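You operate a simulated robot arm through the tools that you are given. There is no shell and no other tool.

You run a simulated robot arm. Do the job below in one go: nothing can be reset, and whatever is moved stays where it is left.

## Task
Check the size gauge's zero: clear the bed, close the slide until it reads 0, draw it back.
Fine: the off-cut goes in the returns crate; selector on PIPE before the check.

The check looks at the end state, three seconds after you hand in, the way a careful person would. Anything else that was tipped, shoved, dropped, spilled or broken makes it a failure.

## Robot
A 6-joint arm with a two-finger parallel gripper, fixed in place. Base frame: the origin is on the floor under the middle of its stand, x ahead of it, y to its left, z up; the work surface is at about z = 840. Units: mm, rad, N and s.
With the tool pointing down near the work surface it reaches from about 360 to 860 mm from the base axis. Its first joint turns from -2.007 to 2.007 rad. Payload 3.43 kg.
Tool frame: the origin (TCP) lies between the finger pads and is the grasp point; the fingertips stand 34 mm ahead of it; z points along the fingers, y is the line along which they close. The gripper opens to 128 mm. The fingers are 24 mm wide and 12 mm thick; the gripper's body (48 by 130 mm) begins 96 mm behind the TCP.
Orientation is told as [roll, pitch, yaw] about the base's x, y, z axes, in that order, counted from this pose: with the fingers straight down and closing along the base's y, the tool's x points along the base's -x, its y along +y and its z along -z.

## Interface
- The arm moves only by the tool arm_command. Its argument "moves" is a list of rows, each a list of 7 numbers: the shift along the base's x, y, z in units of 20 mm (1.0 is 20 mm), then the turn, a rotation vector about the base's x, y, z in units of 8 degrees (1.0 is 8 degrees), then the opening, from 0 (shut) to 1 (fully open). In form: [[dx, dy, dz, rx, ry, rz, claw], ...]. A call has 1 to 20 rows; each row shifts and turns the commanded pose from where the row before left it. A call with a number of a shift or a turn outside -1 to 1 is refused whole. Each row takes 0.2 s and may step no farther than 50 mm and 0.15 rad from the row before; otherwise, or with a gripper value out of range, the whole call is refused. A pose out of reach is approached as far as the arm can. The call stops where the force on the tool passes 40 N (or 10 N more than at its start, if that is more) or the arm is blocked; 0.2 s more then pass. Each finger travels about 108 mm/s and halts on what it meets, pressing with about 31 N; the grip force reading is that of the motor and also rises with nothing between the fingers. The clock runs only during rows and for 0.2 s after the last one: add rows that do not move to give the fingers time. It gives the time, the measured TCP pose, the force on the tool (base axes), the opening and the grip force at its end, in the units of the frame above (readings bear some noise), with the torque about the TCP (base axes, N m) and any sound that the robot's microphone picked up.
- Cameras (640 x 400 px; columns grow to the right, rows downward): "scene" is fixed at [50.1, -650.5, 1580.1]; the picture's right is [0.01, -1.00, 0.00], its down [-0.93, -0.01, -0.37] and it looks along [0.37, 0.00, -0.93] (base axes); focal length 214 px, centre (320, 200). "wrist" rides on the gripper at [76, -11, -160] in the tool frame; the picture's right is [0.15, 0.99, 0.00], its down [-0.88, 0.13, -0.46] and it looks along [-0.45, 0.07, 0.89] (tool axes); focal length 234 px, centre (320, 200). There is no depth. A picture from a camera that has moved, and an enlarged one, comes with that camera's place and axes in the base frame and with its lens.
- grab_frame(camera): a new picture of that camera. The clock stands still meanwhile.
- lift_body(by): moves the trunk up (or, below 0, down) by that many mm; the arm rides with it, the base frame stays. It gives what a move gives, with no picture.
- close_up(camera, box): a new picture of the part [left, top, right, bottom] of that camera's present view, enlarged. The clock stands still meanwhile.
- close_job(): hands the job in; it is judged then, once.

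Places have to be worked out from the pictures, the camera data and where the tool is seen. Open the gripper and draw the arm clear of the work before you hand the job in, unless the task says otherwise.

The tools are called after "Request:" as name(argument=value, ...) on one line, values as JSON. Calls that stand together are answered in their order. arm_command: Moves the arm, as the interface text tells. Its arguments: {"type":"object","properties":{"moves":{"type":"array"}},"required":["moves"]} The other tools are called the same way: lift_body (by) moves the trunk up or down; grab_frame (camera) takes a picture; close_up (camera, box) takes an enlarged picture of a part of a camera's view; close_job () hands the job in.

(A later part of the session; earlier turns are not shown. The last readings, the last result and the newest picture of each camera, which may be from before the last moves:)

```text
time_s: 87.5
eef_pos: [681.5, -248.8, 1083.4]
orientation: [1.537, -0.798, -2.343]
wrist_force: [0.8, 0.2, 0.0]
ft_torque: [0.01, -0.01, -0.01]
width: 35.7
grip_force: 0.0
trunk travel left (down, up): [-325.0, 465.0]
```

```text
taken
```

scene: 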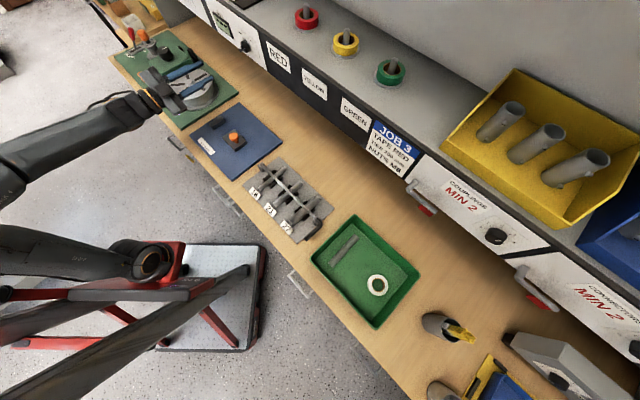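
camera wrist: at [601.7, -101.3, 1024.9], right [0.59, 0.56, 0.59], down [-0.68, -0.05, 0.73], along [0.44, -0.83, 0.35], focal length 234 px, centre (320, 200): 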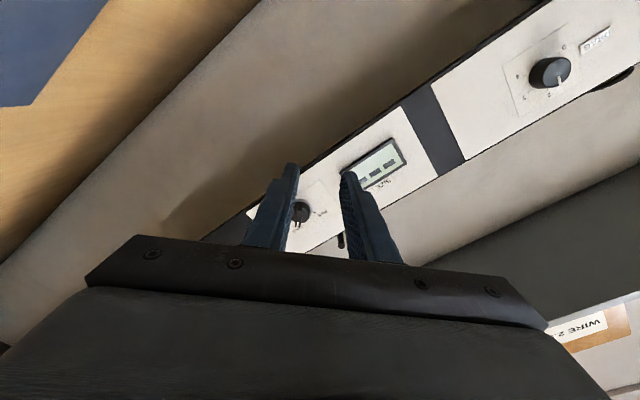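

Now TCP is at S≈306, N≈658, z≈1083 without a limit warning. I move to S≈222, z≈1143 in front of the knob.

Request:
arm_command(moves=[[-0.743, -0.743, 0.75, 0, 0, 0, 0.28], [-0.743, -0.743, 0.75, 0, 0, 0, 0.28], [-0.743, -0.743, 0.75, 0, 0, 0, 0.28], [-0.743, -0.743, 0.75, 0, 0, 0, 0.28], [0, 0, 0, 0, 0, 0, 0.28], [0, 0, 0, 0, 0, 0, 0.28]])

Request:
grab_frame(camera="wrist")

Request:
close_up(camera="wrist", box=[220, 90, 420, 250])

Request:
close_up(camera="scene", box=[140, 0, 300, 110])

```text
time_s: 88.9
eef_pos: [621.2, -307.4, 1143.3]
orientation: [1.537, -0.797, -2.344]
wrist_force: [0.1, 0.3, 0.3]
ft_torque: [-0.01, 0.0, -0.02]
width: 36.0
grip_force: 0.1
trunk travel left (down, up): [-325.0, 465.0]
```

```text
taken
camera wrist: at [540.5, -160.8, 1085.0], right [0.59, 0.56, 0.59], down [-0.68, -0.05, 0.73], along [0.44, -0.83, 0.35], focal length 234 px, centre (320, 200)
```

wrist: 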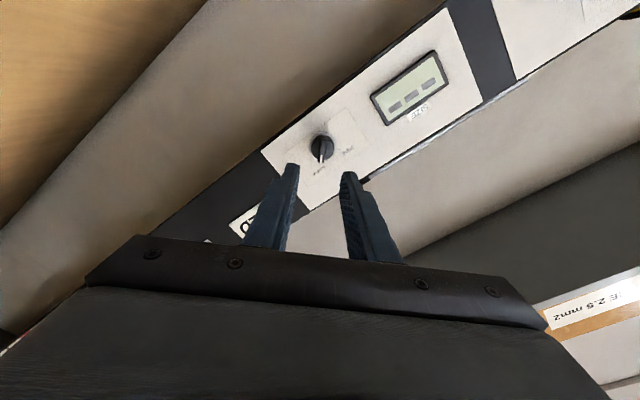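

```text
2.50 times, centred on (320, 170) of wrist
camera zoom: at [540.5, -160.8, 1085.0], right [0.59, 0.56, 0.59], down [-0.68, -0.05, 0.73], along [0.44, -0.83, 0.35], focal length 585 px, centre (320, 275)
```

zoom: 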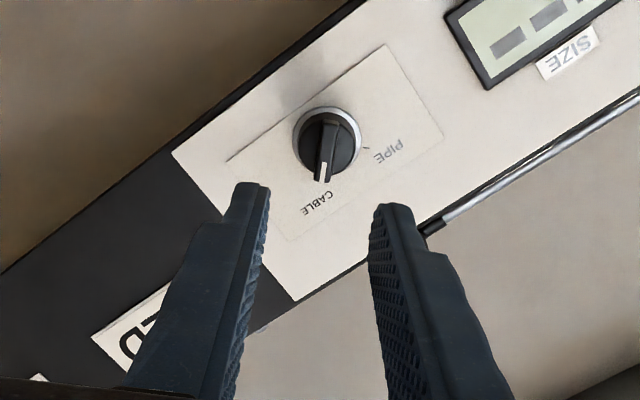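

```text
3.64 times, centred on (220, 55) of scene
camera zoom: at [50.1, -650.5, 1580.1], right [0.01, -1.0, 0.0], down [-0.93, -0.01, -0.37], along [0.37, 0.0, -0.93], focal length 780 px, centre (684, 727)
```

zoom: 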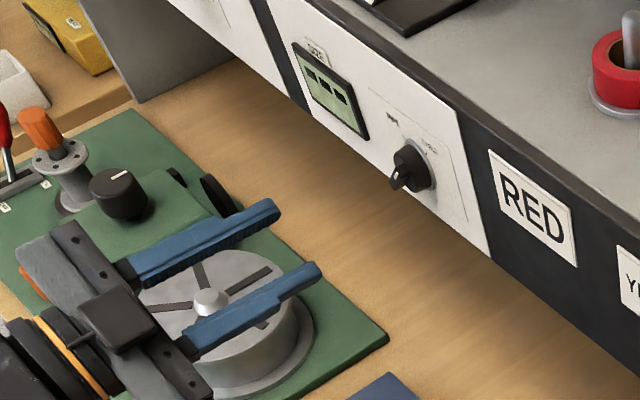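

The bar lies along the tool's x within about 1° and slightly off-centre; computed bar centre is S≈220, z≈1145, front at N≈792. I trim the tool axis (1.3° nose-down) and advance to N≈735 for a verification look.

Request:
arm_command(moves=[[0.676, -0.71, 0.025, -0.12, -0.12, 0.084, 0.28], [0.676, -0.71, 0.025, 0, 0, 0, 0.28], [0.676, -0.71, 0.025, 0, 0, 0, 0.28], [0.676, -0.71, 0.025, 0, 0, 0, 0.28], [0, 0, 0, 0, 0, 0, 0.28], [0, 0, 0, 0, 0, 0, 0.28]])

Request:
close_up(camera="wrist", box=[220, 90, 420, 250])

Request:
close_up(camera="scene", box=[160, 0, 280, 90])

```text
time_s: 90.3
eef_pos: [678.1, -357.2, 1156.6]
orientation: [1.559, -0.801, -2.354]
wrist_force: [0.4, -0.4, -0.3]
ft_torque: [0.0, 0.0, -0.01]
width: 35.7
grip_force: 0.0
out of reach, approached as far as the arm can: row 2, 3, 4
trunk travel left (down, up): [-325.0, 465.0]
```

```text
2.50 times, centred on (320, 170) of wrist
camera zoom: at [598.0, -210.8, 1096.5], right [0.58, 0.57, 0.58], down [-0.69, -0.04, 0.73], along [0.44, -0.82, 0.36], focal length 585 px, centre (320, 275)
```

zoom: 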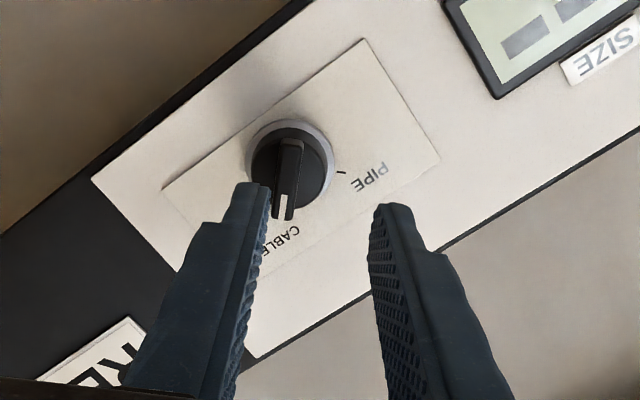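

```text
4.44 times, centred on (220, 45) of scene
camera zoom: at [50.1, -650.5, 1580.1], right [0.01, -1.0, 0.0], down [-0.93, -0.01, -0.37], along [0.37, 0.0, -0.93], focal length 953 px, centre (764, 889)
```

zoom: 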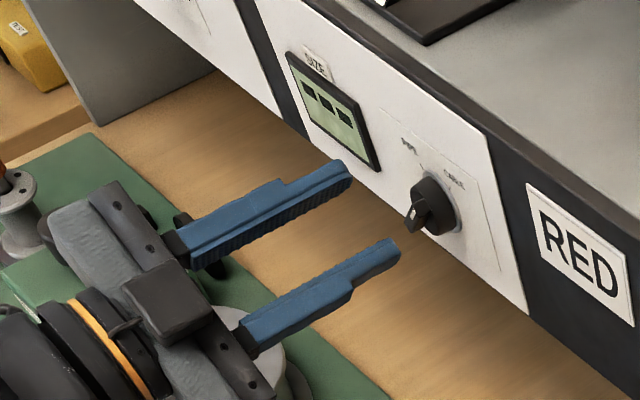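

The arm hit that limit again with 11 mm drift upward, so the trunk should go lower still. I lower it another 100 mm and then bring the tool back up to the knob height.

Request:
lift_body(by=-100)

Request:
arm_command(moves=[[0, 0, 0.9, 0, 0, 0, 0.28], [0, 0, 0.9, 0, 0, 0, 0.28], [0, 0, 0.9, 0, 0, 0, 0.28], [0, 0, 0.9, 0, 0, 0, 0.28], [0, 0, 0.6, 0, 0, 0, 0.28], [0, 0, 0, 0, 0, 0, 0.28]])

Request:
close_up(camera="wrist", box=[220, 90, 420, 250])

```text
time_s: 91.7
eef_pos: [700.3, -356.7, 1059.0]
orientation: [1.56, -0.799, -2.355]
wrist_force: [0.0, 1.1, -0.3]
ft_torque: [0.02, 0.02, -0.01]
width: 35.7
grip_force: 0.0
trunk travel left (down, up): [-225.0, 565.0]
```

```text
time_s: 93.0
eef_pos: [699.9, -355.9, 1142.7]
orientation: [1.561, -0.801, -2.354]
wrist_force: [0.5, -0.1, 0.1]
ft_torque: [0.0, 0.01, 0.02]
width: 35.7
grip_force: 0.1
trunk travel left (down, up): [-225.0, 565.0]
```

```text
2.50 times, centred on (320, 170) of wrist
camera zoom: at [619.3, -209.4, 1081.8], right [0.58, 0.57, 0.58], down [-0.69, -0.04, 0.73], along [0.44, -0.82, 0.36], focal length 585 px, centre (320, 275)
```

zoom: 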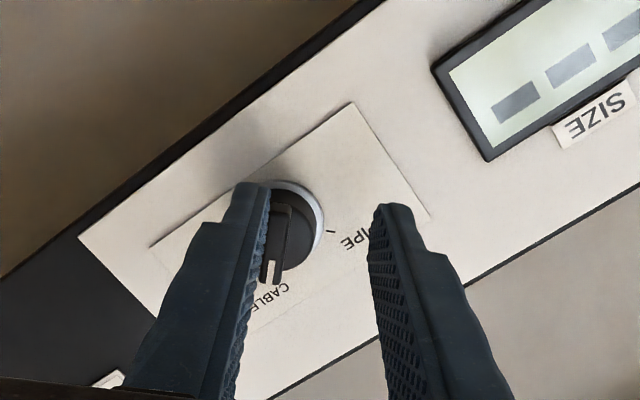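

Now there's no limit warning: TCP S≈243, N≈746, z≈1143. I shift 23 mm to the right (-S) to centre on the bar, tips still 12 mm in front of it.

Request:
arm_command(moves=[[-0.41, -0.41, 0.065, 0, 0, 0, 0.28], [-0.41, -0.41, 0.065, 0, 0, 0, 0.28], [0, 0, 0, 0, 0, 0, 0.28], [0, 0, 0, 0, 0, 0, 0.28]])

Request:
close_up(camera="wrist", box=[240, 90, 400, 218])

Request:
close_up(camera="scene", box=[200, 10, 270, 60])

```text
time_s: 94.0
eef_pos: [682.8, -372.5, 1145.4]
orientation: [1.559, -0.8, -2.354]
wrist_force: [0.2, -0.2, -0.3]
ft_torque: [0.02, -0.02, 0.02]
width: 35.7
grip_force: 0.1
trunk travel left (down, up): [-225.0, 565.0]
```

```text
3.12 times, centred on (320, 154) of wrist
camera zoom: at [602.6, -226.7, 1085.2], right [0.58, 0.57, 0.58], down [-0.69, -0.04, 0.73], along [0.44, -0.82, 0.36], focal length 732 px, centre (320, 344)
```

zoom: 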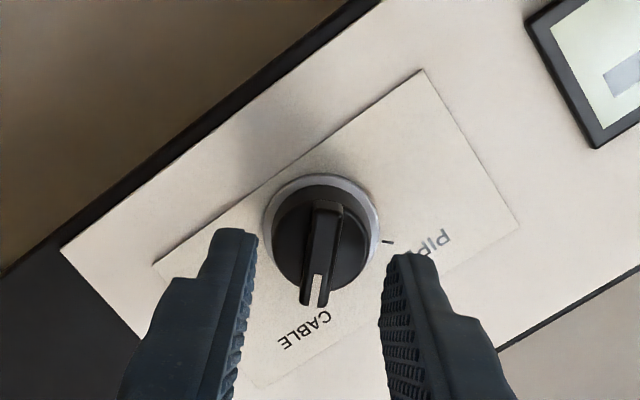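

```text
8.00 times, centred on (235, 35) of scene
camera zoom: at [50.1, -650.5, 1580.1], right [0.01, -1.0, 0.0], down [-0.93, -0.01, -0.37], along [0.37, 0.0, -0.93], focal length 1716 px, centre (1000, 1520)
```

zoom: 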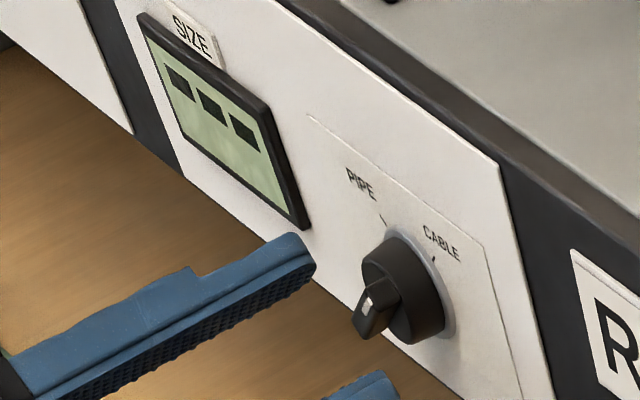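

Bar centred within 1–2 mm, fingers on both sides; body face at about N≈805. I trim the roll by 2.6°, nudge, and advance so the tips reach N≈801, watching force.

Request:
arm_command(moves=[[0.04, 0.04, -0.025, -0.226, 0.226, 0, 0.28], [0.25, -0.25, 0, 0, 0, 0, 0.28], [0.25, -0.25, 0, 0, 0, 0, 0.28], [0.24, -0.24, 0, 0, 0, 0, 0.28], [0, 0, 0, 0, 0, 0, 0.28]])

Request:
close_up(camera="wrist", box=[240, 90, 400, 218])

Request:
close_up(camera="scene", box=[200, 10, 270, 60])

```text
time_s: 95.2
eef_pos: [700.1, -385.2, 1145.2]
orientation: [1.561, -0.846, -2.355]
wrist_force: [1.5, -0.6, 0.5]
ft_torque: [0.0, -0.01, 0.0]
width: 35.8
grip_force: 0.0
trunk travel left (down, up): [-225.0, 565.0]
```

```text
3.12 times, centred on (320, 154) of wrist
camera zoom: at [616.3, -242.3, 1082.5], right [0.6, 0.59, 0.55], down [-0.66, -0.02, 0.75], along [0.45, -0.81, 0.38], focal length 732 px, centre (320, 344)
```

zoom: 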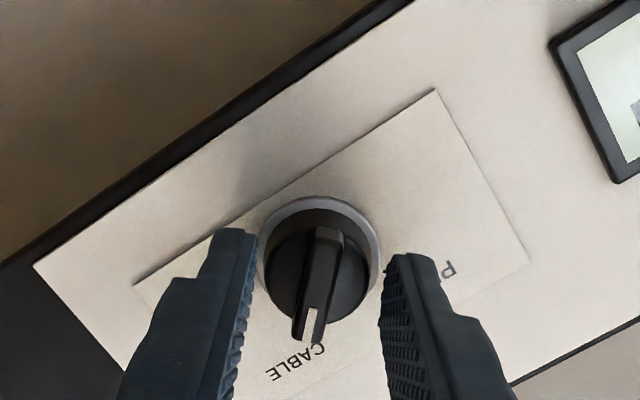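

```text
8.00 times, centred on (235, 35) of scene
camera zoom: at [50.1, -650.5, 1580.1], right [0.01, -1.0, 0.0], down [-0.93, -0.01, -0.37], along [0.37, 0.0, -0.93], focal length 1716 px, centre (1000, 1520)
```

zoom: 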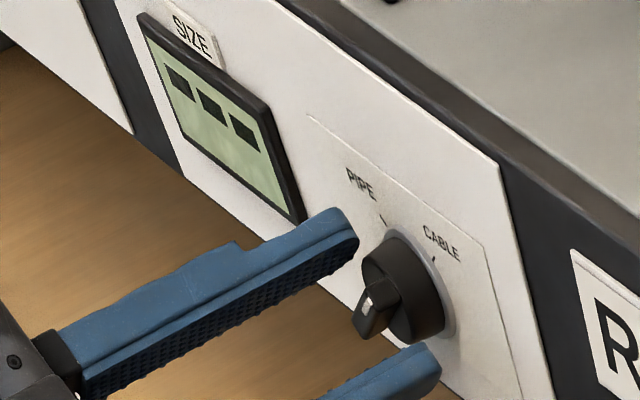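

Bar is now centred (X≈0.2, Y≈0) and aligned within 1° with the tips at N≈801. I close the fingers on it.

Request:
arm_command(moves=[[0, 0, 0, 0, 0, 0, 0.15], [0, 0, 0, 0, 0, 0, 0.08], [0, 0, 0, 0, 0, 0, 0], [0, 0, 0, 0, 0, 0, 0]])

Request:
close_up(camera="wrist", box=[240, 90, 400, 218])

Request:
close_up(camera="scene", box=[200, 10, 270, 60])

```text
time_s: 96.2
eef_pos: [698.7, -387.2, 1145.6]
orientation: [1.559, -0.845, -2.354]
wrist_force: [-5.6, 0.2, -6.3]
ft_torque: [0.11, 0.09, -0.15]
width: 29.4
grip_force: 44.8
trunk travel left (down, up): [-225.0, 565.0]
```

```text
3.12 times, centred on (320, 154) of wrist
camera zoom: at [616.0, -242.6, 1082.2], right [0.6, 0.58, 0.55], down [-0.66, -0.02, 0.75], along [0.45, -0.81, 0.37], focal length 732 px, centre (320, 344)
```

zoom: 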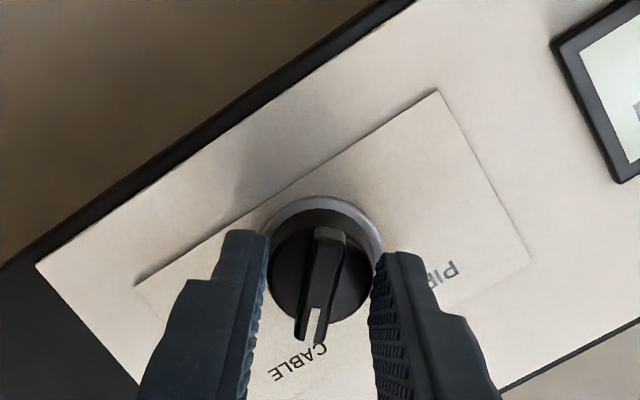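

```text
8.00 times, centred on (235, 35) of scene
camera zoom: at [50.1, -650.5, 1580.1], right [0.01, -1.0, 0.0], down [-0.93, -0.01, -0.37], along [0.37, 0.0, -0.93], focal length 1716 px, centre (1000, 1520)
```

zoom: 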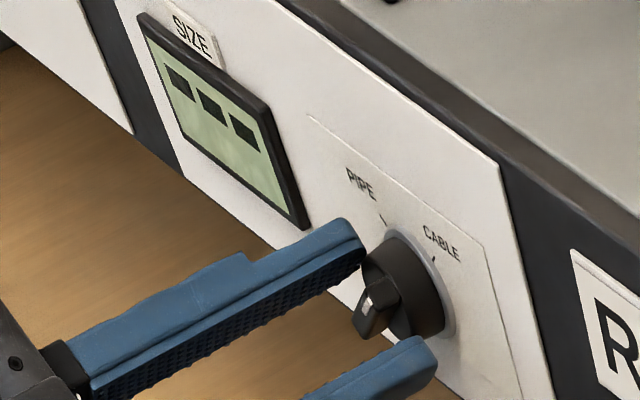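

The fingers met the round body (29.4 mm), so the tips are too deep to catch the bar. I reopen, retreat 6 mm, and try again.

Request:
arm_command(moves=[[0, 0, 0, 0, 0, 0, 0.28], [0, 0, 0, 0, 0, 0, 0.28], [-0.212, 0.212, 0, 0, 0, 0, 0.28], [0, 0, 0, 0, 0, 0, 0.28], [0, 0, 0, 0, 0, 0, 0.15], [0, 0, 0, 0, 0, 0, 0], [0, 0, 0, 0, 0, 0, 0], [0, 0, 0, 0, 0, 0, 0]])

Request:
close_up(camera="wrist", box=[240, 90, 400, 218])

Request:
close_up(camera="scene", box=[200, 10, 270, 60])

```text
time_s: 98.0
eef_pos: [695.2, -382.7, 1144.1]
orientation: [1.559, -0.843, -2.353]
wrist_force: [-5.2, 1.0, -3.2]
ft_torque: [-0.24, -0.22, -0.13]
width: 8.6
grip_force: 43.0
trunk travel left (down, up): [-225.0, 565.0]
```

```text
3.12 times, centred on (320, 154) of wrist
camera zoom: at [612.3, -238.2, 1081.5], right [0.6, 0.58, 0.55], down [-0.66, -0.02, 0.75], along [0.45, -0.81, 0.37], focal length 732 px, centre (320, 344)
```

zoom: 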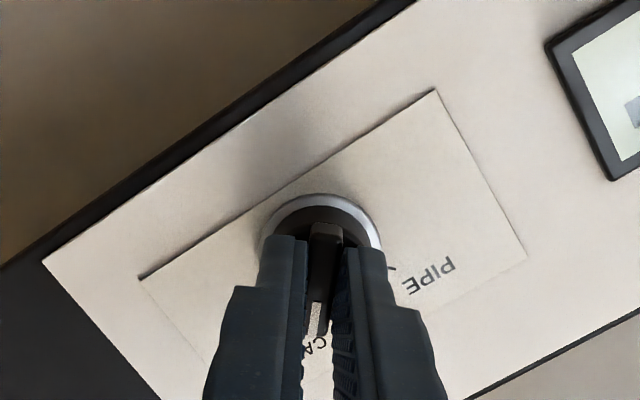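

```text
8.00 times, centred on (235, 35) of scene
camera zoom: at [50.1, -650.5, 1580.1], right [0.01, -1.0, 0.0], down [-0.93, -0.01, -0.37], along [0.37, 0.0, -0.93], focal length 1716 px, centre (1000, 1520)
```

zoom: 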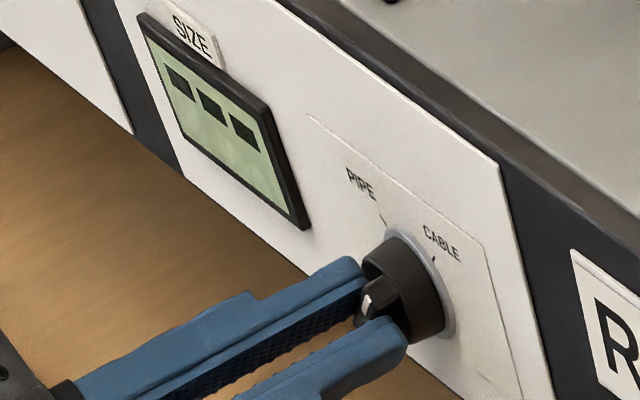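

Width 8.6 mm – the bar is gripped. I turn it counter-clockwise (toward PIPE) about the tool axis, first 40° in small steps, checking force.

Request:
arm_command(moves=[[0, 0, 0, -0.35, 0.355, 0.004, 0], [0, 0, 0, -0.702, 0.711, 0.008, 0], [0, 0, 0, -0.702, 0.711, 0.008, 0], [0, 0, 0, -0.702, 0.711, 0.008, 0], [0, 0, 0, -0.702, 0.711, 0.008, 0], [0, 0, 0, 0, 0, 0, 0]])

Request:
close_up(camera="scene", box=[200, 10, 270, 60])

```text
time_s: 99.5
eef_pos: [695.6, -382.8, 1143.6]
orientation: [1.482, -1.477, -2.277]
wrist_force: [-21.3, 2.7, -16.2]
ft_torque: [0.38, 0.35, -0.18]
width: 8.9
grip_force: 43.3
trunk travel left (down, up): [-225.0, 565.0]
```

```text
8.00 times, centred on (235, 35) of scene
camera zoom: at [50.1, -650.5, 1580.1], right [0.01, -1.0, 0.0], down [-0.93, -0.01, -0.37], along [0.37, 0.0, -0.93], focal length 1716 px, centre (1000, 1520)
```

zoom: 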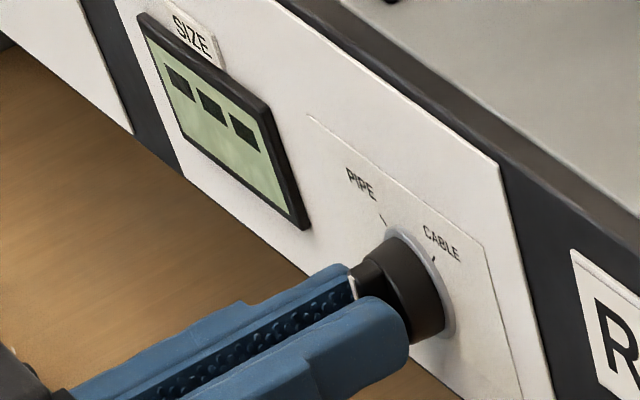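

The knob is turning (36° so far) with a side load of ~27 N. I nudge the tool along the force direction by ~1 mm to relieve it before continuing.

Request:
arm_command(moves=[[-0.06, 0.005, -0.05, 0, 0, 0, 0], [0, 0, 0, 0, 0, 0, 0]])

```text
time_s: 100.0
eef_pos: [695.2, -382.7, 1143.5]
orientation: [1.503, -1.473, -2.293]
wrist_force: [5.0, -11.4, 0.9]
ft_torque: [0.56, 0.57, 0.15]
width: 8.8
grip_force: 43.7
trunk travel left (down, up): [-225.0, 565.0]
```

Load is now small (12 N). I continue turning another 24° with a slight push-in correction.

Request:
arm_command(moves=[[0.012, -0.014, 0, -0.702, 0.711, 0.008, 0], [0, 0, 0, -0.702, 0.711, 0.008, 0], [0, 0, 0, -0.702, 0.711, 0.008, 0], [0, 0, 0, 0, 0, 0, 0]])

Request:
close_up(camera="scene", box=[200, 10, 270, 60])

```text
time_s: 101.0
eef_pos: [693.4, -383.6, 1143.9]
orientation: [-1.55, -1.248, 0.759]
wrist_force: [6.1, -12.4, 3.2]
ft_torque: [0.06, 0.07, -0.05]
width: 9.0
grip_force: 42.8
trunk travel left (down, up): [-225.0, 565.0]
```

```text
8.00 times, centred on (235, 35) of scene
camera zoom: at [50.1, -650.5, 1580.1], right [0.01, -1.0, 0.0], down [-0.93, -0.01, -0.37], along [0.37, 0.0, -0.93], focal length 1716 px, centre (1000, 1520)
```

zoom: 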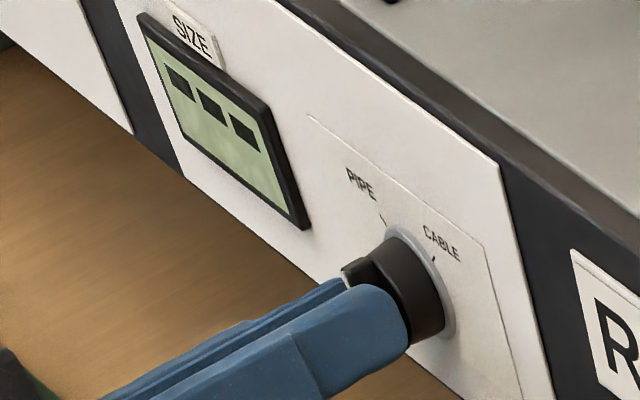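

Rotated about 60°, the knob's white end is passing to the left of vertical. I continue 24° more toward PIPE.

Request:
arm_command(moves=[[0, 0, 0, -0.702, 0.711, 0.008, 0], [0, 0, 0, -0.702, 0.711, 0.008, 0], [0, 0, 0, -0.702, 0.711, 0.008, 0], [0, 0, 0, 0, 0, 0, 0]])

Request:
close_up(camera="scene", box=[200, 10, 270, 60])

Request:
grab_frame(camera="wrist")

```text
time_s: 102.0
eef_pos: [693.5, -383.6, 1144.3]
orientation: [-1.559, -0.829, 0.772]
wrist_force: [5.2, -15.1, 6.8]
ft_torque: [-0.27, -0.21, -0.09]
width: 8.9
grip_force: 43.5
trunk travel left (down, up): [-225.0, 565.0]
```

```text
8.00 times, centred on (235, 35) of scene
camera zoom: at [50.1, -650.5, 1580.1], right [0.01, -1.0, 0.0], down [-0.93, -0.01, -0.37], along [0.37, 0.0, -0.93], focal length 1716 px, centre (1000, 1520)
```

zoom: 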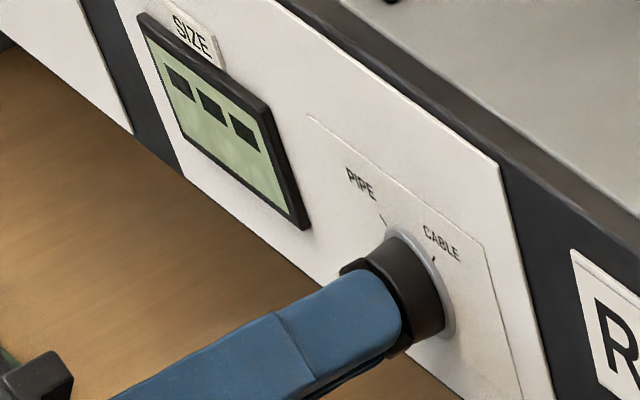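

```text
taken
camera wrist: at [539.2, -310.5, 1097.2], right [0.45, 0.45, -0.78], down [0.17, 0.81, 0.56], along [0.88, -0.39, 0.28], focal length 234 px, centre (320, 200)
```

wrist: 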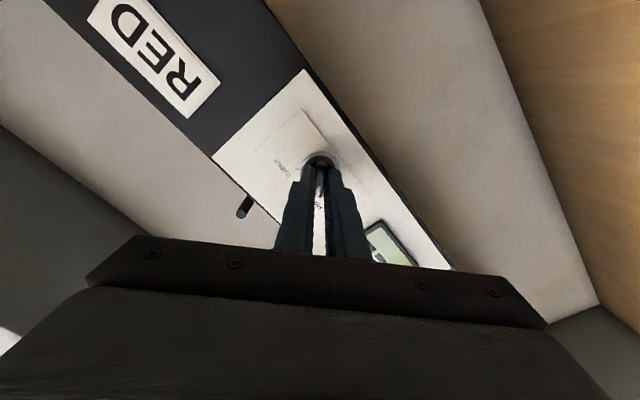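

Pointer should be at about 42° left now; the display is still dashes. I turn 5° more to the PIPE tick, then open the fingers to look.

Request:
arm_command(moves=[[0, 0, 0, -0.4, 0.405, 0.004, 0], [0, 0, 0, 0, 0, 0, 0], [0, 0, 0, 0, 0, 0, 0.15], [0, 0, 0, 0, 0, 0, 0.28], [0, 0, 0, 0, 0, 0, 0.28]])

Request:
close_up(camera="scene", box=[200, 10, 270, 60])

Request:
close_up(camera="wrist", box=[240, 90, 440, 270])

```text
time_s: 103.2
eef_pos: [694.7, -383.4, 1144.0]
orientation: [-1.561, -0.752, 0.774]
wrist_force: [-0.4, -0.3, 0.3]
ft_torque: [0.03, -0.02, -0.01]
width: 35.8
grip_force: 0.1
trunk travel left (down, up): [-225.0, 565.0]
```

```text
8.00 times, centred on (235, 35) of scene
camera zoom: at [50.1, -650.5, 1580.1], right [0.01, -1.0, 0.0], down [-0.93, -0.01, -0.37], along [0.37, 0.0, -0.93], focal length 1716 px, centre (1000, 1520)
```

zoom: 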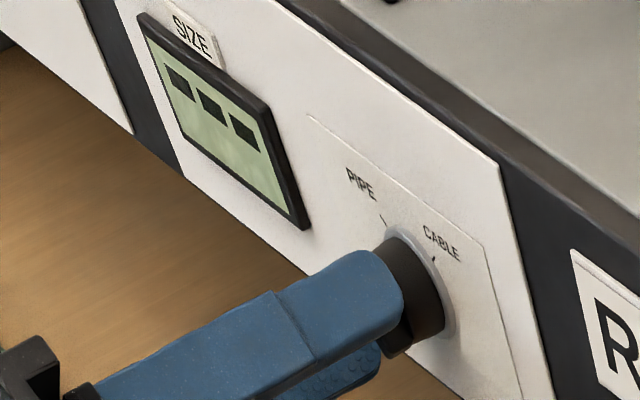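

```text
2.22 times, centred on (340, 180) of wrist
camera zoom: at [537.1, -312.1, 1102.0], right [0.4, 0.4, -0.82], down [0.2, 0.84, 0.51], along [0.89, -0.37, 0.25], focal length 520 px, centre (276, 244)
```

zoom: 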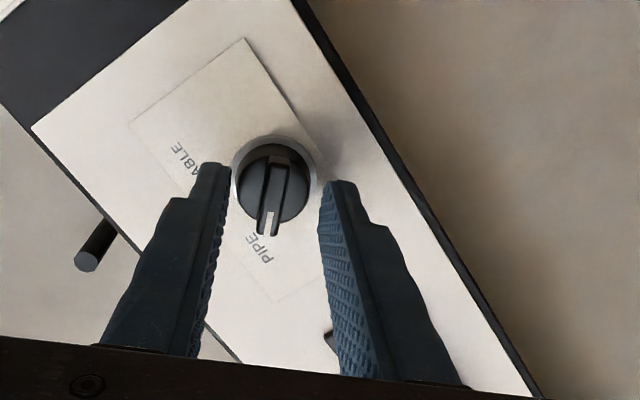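

The white mark now points at PIPE. I back the fingers off 60 mm to get a clear look at the knob and display.

Request:
arm_command(moves=[[-0.5, 0.5, 0, 0, 0, 0, 0.28], [-0.8, 0.8, 0, 0, 0, 0, 0.28], [-0.9, 0.9, 0, 0, 0, 0, 0.28], [0, 0, 0, 0, 0, 0, 0.28]])

Request:
close_up(camera="scene", box=[200, 10, 270, 60])

Request:
close_up(camera="wrist", box=[220, 70, 420, 250])

```text
time_s: 104.2
eef_pos: [648.4, -339.2, 1143.6]
orientation: [-1.561, -0.751, 0.773]
wrist_force: [1.2, 0.3, 0.6]
ft_torque: [-0.02, -0.01, 0.03]
width: 35.8
grip_force: 0.0
trunk travel left (down, up): [-225.0, 565.0]
```

```text
8.00 times, centred on (235, 35) of scene
camera zoom: at [50.1, -650.5, 1580.1], right [0.01, -1.0, 0.0], down [-0.93, -0.01, -0.37], along [0.37, 0.0, -0.93], focal length 1716 px, centre (1000, 1520)
```

zoom: 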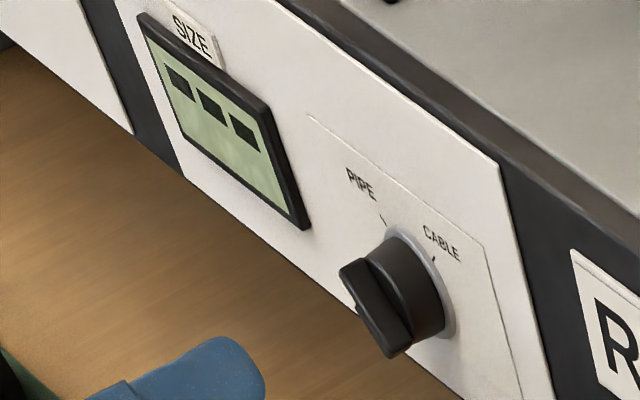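

```text
2.22 times, centred on (320, 160) of wrist
camera zoom: at [491.4, -268.4, 1101.0], right [0.4, 0.4, -0.82], down [0.2, 0.84, 0.51], along [0.89, -0.37, 0.25], focal length 520 px, centre (320, 289)
```

zoom: 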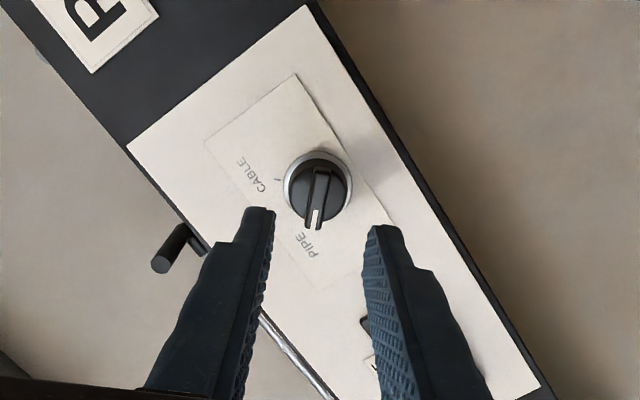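

The selector points at PIPE (90° from the CABLE tick). The display still shows dashes, perhaps until the slide is used. I now roll back, retreat from the panel and start returning the tool to vertical.

Request:
arm_command(moves=[[-0.565, 0.565, 0, 0.692, -0.692, 0, 0.28], [-0.565, 0.565, 0, 0.692, -0.692, 0, 0.28], [-0.565, 0.565, 0, 0.692, -0.692, 0, 0.28], [-0.565, 0.565, 0, 0.692, -0.692, 0, 0.28], [-0.565, 0.565, 0, 0.692, -0.692, 0, 0.28], [-0.565, 0.565, 0, 0.692, -0.692, 0, 0.28], [0, 0, 0, 0.663, 0.663, 0, 0.28], [0, 0, 0, 0.663, 0.663, 0, 0.28], [0, 0, 0, 0.663, 0.663, 0, 0.28], [0, 0, 0, 0.663, 0.663, 0, 0.28], [0, 0, 0, 0, 0, 0, 0.28]])

Request:
lift_body(by=200)

Request:
grab_frame(camera="scene")

```text
time_s: 106.7
eef_pos: [644.2, -294.6, 1146.4]
orientation: [0.002, -1.036, -0.785]
wrist_force: [0.3, 0.0, 0.5]
ft_torque: [0.03, 0.0, -0.02]
width: 35.8
grip_force: 0.0
out of reach, approached as far as the arm can: row 2, 3, 4, 5, 6
trunk travel left (down, up): [-225.0, 565.0]
```

```text
time_s: 108.8
eef_pos: [643.5, -295.1, 1346.9]
orientation: [0.002, -1.035, -0.785]
wrist_force: [0.3, -0.2, -0.7]
ft_torque: [0.0, -0.02, 0.04]
width: 35.7
grip_force: 0.2
trunk travel left (down, up): [-425.0, 365.0]
```

```text
taken
```

scene: 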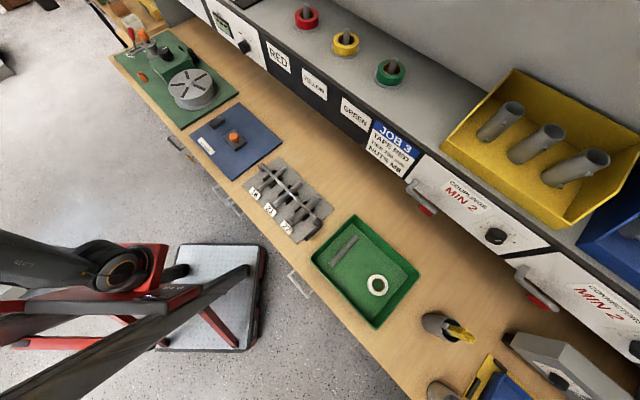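

Trunk is up 200 mm and the tool is 59° from vertical, well clear. I untilt fully while descending toward above the slide's orange knob (S≈192, N≈630).

Request:
arm_command(moves=[[-0.39, -0.09, -1, 0.655, 0.655, 0, 0.5], [-0.39, -0.09, -1, 0.655, 0.655, 0, 0.5], [-0.39, -0.09, -1, 0.655, 0.655, 0, 0.5], [-0.39, -0.09, -1, 0.655, 0.655, 0, 0.5], [-0.39, -0.09, -1, 0.655, 0.655, 0, 0.5], [-0.39, -0.09, -1, 0.655, 0.655, 0, 0.5], [-0.39, -0.09, -1, 0.655, 0.655, 0, 0.5], [-0.39, -0.09, -1, 0.655, 0.655, 0, 0.5], [0, 0, -1, 0, 0, 0, 0.5], [0, 0, -1, 0, 0, 0, 0.5], [0, 0, -1, 0, 0, 0, 0.5], [0, 0, -1, 0, 0, 0, 0.5], [0, 0, -1, 0, 0, 0, 0.5], [0, 0, -1, 0, 0, 0, 0.5], [0, 0, -1, 0, 0, 0, 0.5], [0, 0, 0, 0, 0, 0, 0.5]])

Request:
grab_frame(camera="wrist")

Request:
close_up(camera="scene", box=[160, 80, 300, 190])

```text
time_s: 112.2
eef_pos: [582.0, -310.3, 1047.0]
orientation: [0.0, -0.004, -0.786]
wrist_force: [-0.1, 0.1, 0.9]
ft_torque: [-0.02, -0.02, 0.01]
width: 64.2
grip_force: 0.0
trunk travel left (down, up): [-425.0, 365.0]
```

```text
taken
camera wrist: at [519.3, -263.6, 1207.1], right [0.6, 0.8, 0.0], down [0.71, -0.53, 0.46], along [0.37, -0.27, -0.89], focal length 234 px, centre (320, 200)
```

wrist: 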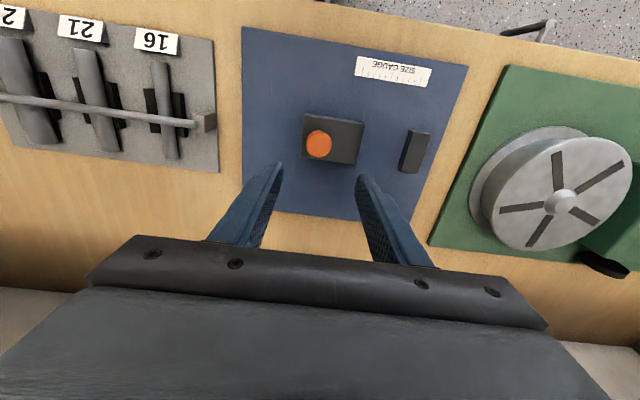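

```text
3.64 times, centred on (230, 135) of scene
camera zoom: at [50.1, -650.5, 1580.1], right [0.01, -1.0, 0.0], down [-0.93, -0.01, -0.37], along [0.37, 0.0, -0.93], focal length 780 px, centre (647, 436)
```

zoom: 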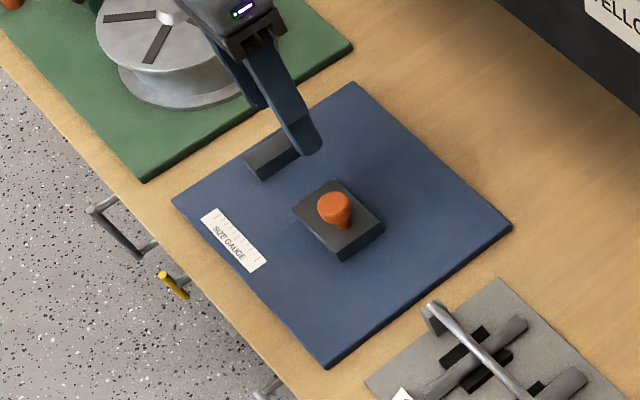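

Bed is clear and the slide with its orange mushroom knob is below. I enlarge it to fix the knob position, and look at the display.

Request:
close_up(camera="wrist", box=[260, 60, 460, 220])

Request:
close_up(camera="scene", box=[200, 10, 270, 60])

Request:
close_up(camera="scene", box=[205, 110, 265, 160])

```text
2.50 times, centred on (360, 140) of wrist
camera zoom: at [519.3, -263.6, 1207.1], right [0.6, 0.8, 0.0], down [0.71, -0.53, 0.46], along [0.37, -0.27, -0.89], focal length 585 px, centre (220, 350)
```

zoom: 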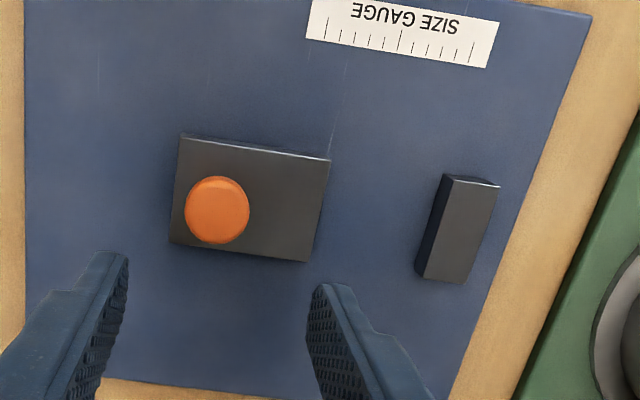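

```text
8.00 times, centred on (235, 35) of scene
camera zoom: at [50.1, -650.5, 1580.1], right [0.01, -1.0, 0.0], down [-0.93, -0.01, -0.37], along [0.37, 0.0, -0.93], focal length 1716 px, centre (1000, 1520)
```

zoom: 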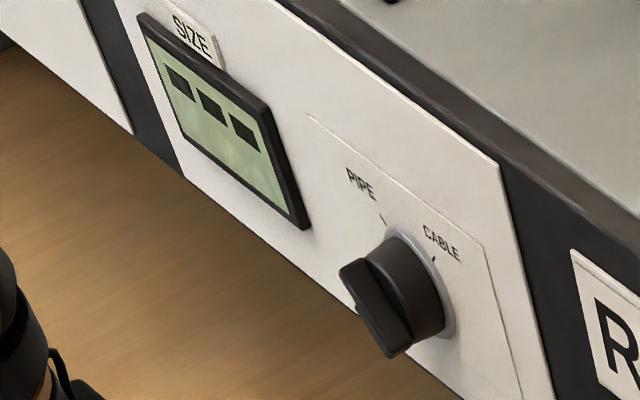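

```text
8.00 times, centred on (235, 135) of scene
camera zoom: at [50.1, -650.5, 1580.1], right [0.01, -1.0, 0.0], down [-0.93, -0.01, -0.37], along [0.37, 0.0, -0.93], focal length 1716 px, centre (1000, 720)
```

zoom: 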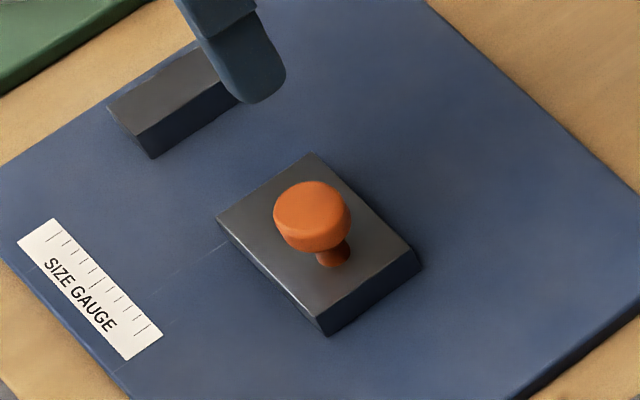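

Knob head: centre S≈190.5, N≈633, Ø≈36, z≈885–903; slide top z≈866. I descend over it with a 64 mm opening to z≈930 first.

Request:
arm_command(moves=[[0.03, -0.145, -1, 0, 0, 0, 0.5], [0, 0, -1, 0, 0, 0, 0.5], [0, 0, -1, 0, 0, 0, 0.5], [0, 0, -1, 0, 0, 0, 0.5], [0, 0, -1, 0, 0, 0, 0.5], [0, 0, -0.85, 0, 0, 0, 0.5], [0, 0, 0, 0, 0, 0, 0.5]])

Request:
close_up(camera="wrist", box=[220, 80, 420, 240])

Request:
close_up(camera="scene", box=[195, 100, 265, 160])

```text
time_s: 113.8
eef_pos: [581.6, -312.5, 931.4]
orientation: [0.0, -0.004, -0.786]
wrist_force: [-0.6, 1.1, 0.0]
ft_torque: [-0.02, -0.04, 0.0]
width: 63.9
grip_force: 0.0
trunk travel left (down, up): [-425.0, 365.0]
```

```text
2.50 times, centred on (320, 160) of wrist
camera zoom: at [519.7, -266.5, 1091.0], right [0.6, 0.8, 0.0], down [0.71, -0.53, 0.46], along [0.37, -0.27, -0.89], focal length 585 px, centre (320, 300)
```

zoom: 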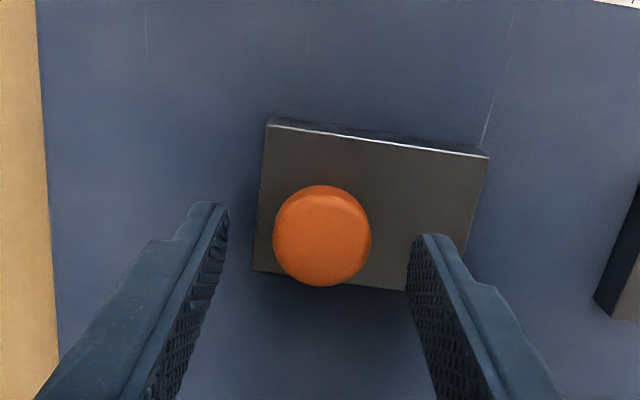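

```text
6.67 times, centred on (230, 130) of scene
camera zoom: at [50.1, -650.5, 1580.1], right [0.01, -1.0, 0.0], down [-0.93, -0.01, -0.37], along [0.37, 0.0, -0.93], focal length 1430 px, centre (920, 667)
```

zoom: 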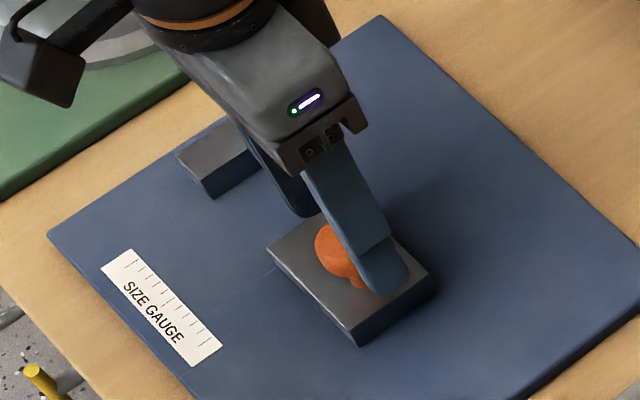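

Knob is centred between the fingers (about 2 mm off in N). I lower 20 mm so the pads are beside the knob head, then close gently.

Request:
arm_command(moves=[[-0.07, 0.07, -0.5, 0, 0, 0, 0.5], [0, 0, -0.5, 0, 0, 0, 0.5], [0, 0, 0, 0, 0, 0, 0.5], [0, 0, 0, 0, 0, 0, 0.36], [0, 0, 0, 0, 0, 0, 0.25], [0, 0, 0, 0, 0, 0, 0.1], [0, 0, 0, 0, 0, 0, 0], [0, 0, 0, 0, 0, 0, 0]])

Request:
close_up(camera="wrist", box=[220, 80, 420, 240])

Request:
close_up(camera="scene", box=[195, 100, 265, 160])

Request:
close_up(camera="scene", box=[200, 10, 270, 60])

```text
time_s: 115.6
eef_pos: [581.9, -312.3, 909.5]
orientation: [0.0, -0.003, -0.786]
wrist_force: [1.5, 0.3, -0.4]
ft_torque: [-0.01, -0.05, 0.02]
width: 33.5
grip_force: 45.0
trunk travel left (down, up): [-425.0, 365.0]
```

```text
2.50 times, centred on (320, 160) of wrist
camera zoom: at [518.4, -265.0, 1071.2], right [0.6, 0.8, 0.0], down [0.71, -0.53, 0.46], along [0.37, -0.27, -0.89], focal length 585 px, centre (320, 300)
```

zoom: 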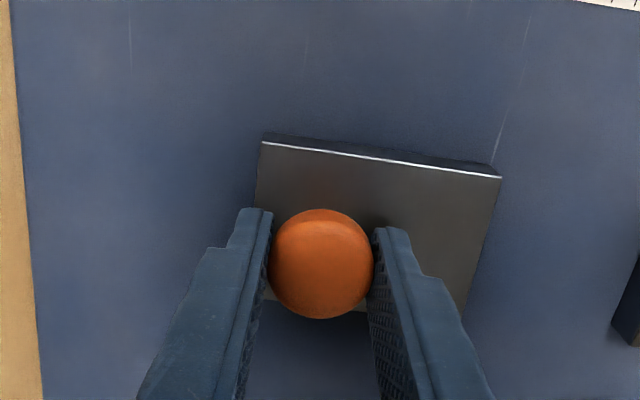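

```text
6.67 times, centred on (230, 130) of scene
camera zoom: at [50.1, -650.5, 1580.1], right [0.01, -1.0, 0.0], down [-0.93, -0.01, -0.37], along [0.37, 0.0, -0.93], focal length 1430 px, centre (920, 667)
```

zoom: 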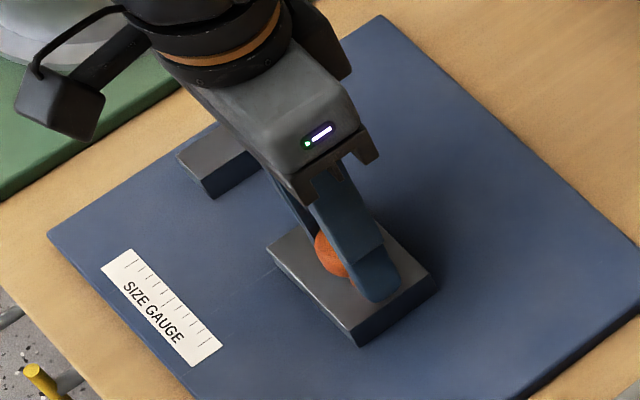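

```text
8.00 times, centred on (235, 35) of scene
camera zoom: at [50.1, -650.5, 1580.1], right [0.01, -1.0, 0.0], down [-0.93, -0.01, -0.37], along [0.37, 0.0, -0.93], focal length 1716 px, centre (1000, 1520)
```

zoom: 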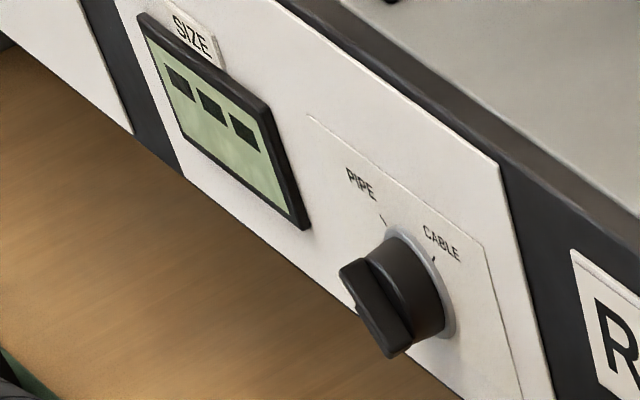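

The knob is gripped (33.5 mm). I push the slide toward the fixed jaw, first 20 mm, watching the force and the display.

Request:
arm_command(moves=[[0.18, 0.18, 0, 0, 0, 0, 0], [0.35, 0.35, 0, 0, 0, 0, 0], [0.18, 0.18, 0, 0, 0, 0, 0], [0, 0, 0, 0, 0, 0, 0]])

Request:
close_up(camera="scene", box=[195, 100, 265, 160])

Request:
close_up(camera="scene", box=[200, 10, 270, 60])

```text
time_s: 116.6
eef_pos: [594.9, -297.3, 911.5]
orientation: [0.001, -0.004, -0.787]
wrist_force: [0.9, -2.3, -1.2]
ft_torque: [-0.16, -0.12, -0.02]
width: 33.1
grip_force: 45.0
trunk travel left (down, up): [-425.0, 365.0]
```

```text
6.67 times, centred on (230, 130) of scene
camera zoom: at [50.1, -650.5, 1580.1], right [0.01, -1.0, 0.0], down [-0.93, -0.01, -0.37], along [0.37, 0.0, -0.93], focal length 1430 px, centre (920, 667)
```

zoom: 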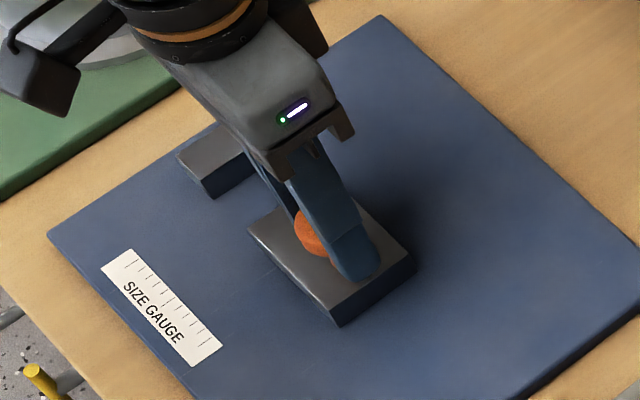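

```text
8.00 times, centred on (235, 35) of scene
camera zoom: at [50.1, -650.5, 1580.1], right [0.01, -1.0, 0.0], down [-0.93, -0.01, -0.37], along [0.37, 0.0, -0.93], focal length 1716 px, centre (1000, 1520)
```

zoom: 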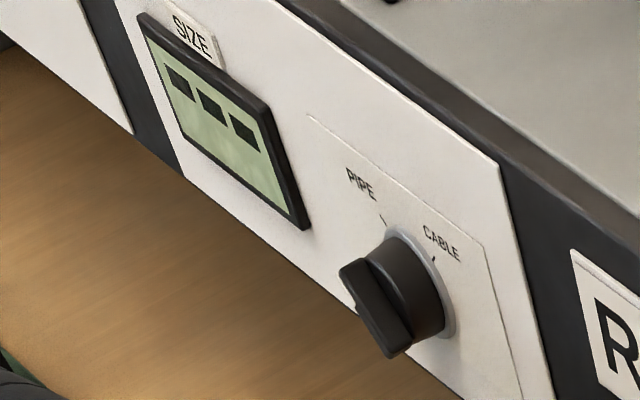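

The slide moves freely (≈2 N). Display still shows dashes. I push another 30 mm.

Request:
arm_command(moves=[[0.35, 0.35, 0, 0, 0, 0, 0], [0.35, 0.35, 0, 0, 0, 0, 0], [0.36, 0.36, 0, 0, 0, 0, 0], [0, 0, 0, 0, 0, 0, 0]])

Request:
close_up(camera="scene", box=[195, 90, 265, 150])

Request:
close_up(camera="scene", box=[200, 10, 270, 60])

Request:
close_up(camera="wrist", box=[220, 60, 460, 240])

```text
time_s: 117.6
eef_pos: [616.3, -275.6, 912.4]
orientation: [0.002, -0.006, -0.784]
wrist_force: [2.5, -1.8, 10.4]
ft_torque: [0.03, 0.03, -0.03]
width: 33.0
grip_force: 45.4
trunk travel left (down, up): [-425.0, 365.0]
```

```text
6.67 times, centred on (230, 120) of scene
camera zoom: at [50.1, -650.5, 1580.1], right [0.01, -1.0, 0.0], down [-0.93, -0.01, -0.37], along [0.37, 0.0, -0.93], focal length 1430 px, centre (920, 733)
```

zoom: 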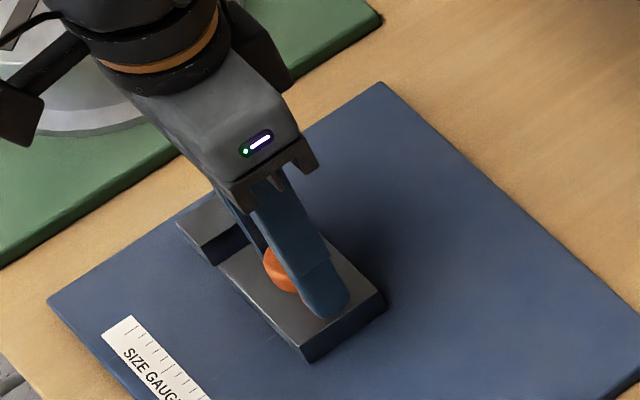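

```text
8.00 times, centred on (235, 35) of scene
camera zoom: at [50.1, -650.5, 1580.1], right [0.01, -1.0, 0.0], down [-0.93, -0.01, -0.37], along [0.37, 0.0, -0.93], focal length 1716 px, centre (1000, 1520)
```

zoom: 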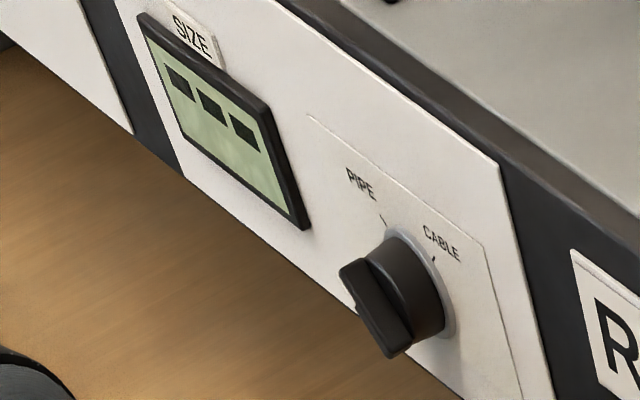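

```text
2.22 times, centred on (340, 150) of wrist
camera zoom: at [554.1, -228.9, 1071.1], right [0.6, 0.8, 0.0], down [0.71, -0.53, 0.46], along [0.37, -0.27, -0.89], focal length 520 px, centre (276, 311)
```

zoom: 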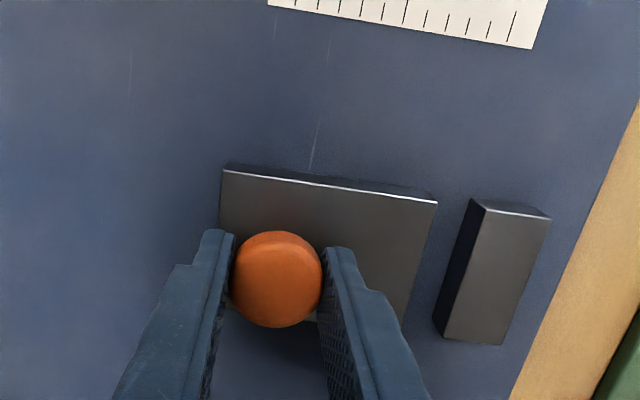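

50 mm travelled, ~20 mm gap remains; a 10 N upward load on the tool suggests I'm pressing down slightly, so I ease up 0.5 mm and continue 14 mm.

Request:
arm_command(moves=[[0.18, 0.18, 0.025, 0, 0, 0, 0], [0.18, 0.18, 0, 0, 0, 0, 0], [0.14, 0.14, 0, 0, 0, 0, 0], [0, 0, 0, 0, 0, 0, 0]])

Request:
close_up(camera="scene", box=[200, 10, 270, 60])

Request:
close_up(camera="wrist", box=[220, 60, 460, 240])

```text
time_s: 118.6
eef_pos: [626.8, -266.4, 911.5]
orientation: [0.001, -0.002, -0.786]
wrist_force: [4.3, -4.3, 8.8]
ft_torque: [0.04, 0.1, -0.1]
width: 33.2
grip_force: 44.9
trunk travel left (down, up): [-425.0, 365.0]
```

```text
8.00 times, centred on (235, 35) of scene
camera zoom: at [50.1, -650.5, 1580.1], right [0.01, -1.0, 0.0], down [-0.93, -0.01, -0.37], along [0.37, 0.0, -0.93], focal length 1716 px, centre (1000, 1520)
```

zoom: 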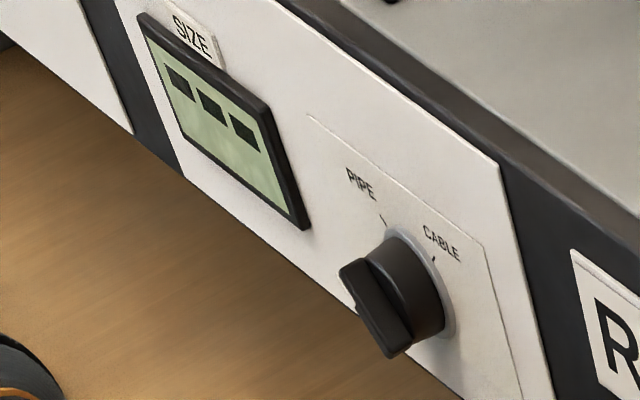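

```text
2.22 times, centred on (340, 150) of wrist
camera zoom: at [564.1, -219.1, 1071.1], right [0.6, 0.8, 0.0], down [0.71, -0.53, 0.46], along [0.37, -0.27, -0.89], focal length 520 px, centre (276, 311)
```

zoom: 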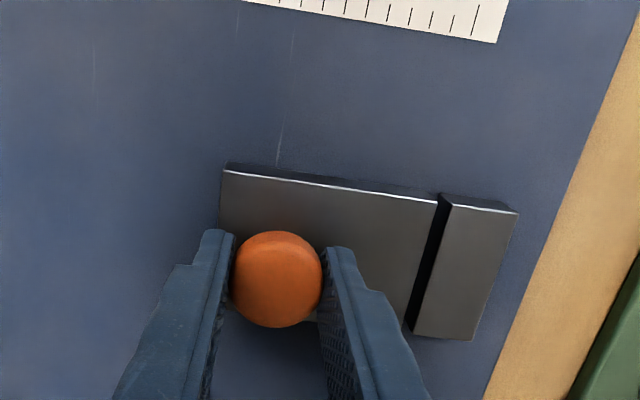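

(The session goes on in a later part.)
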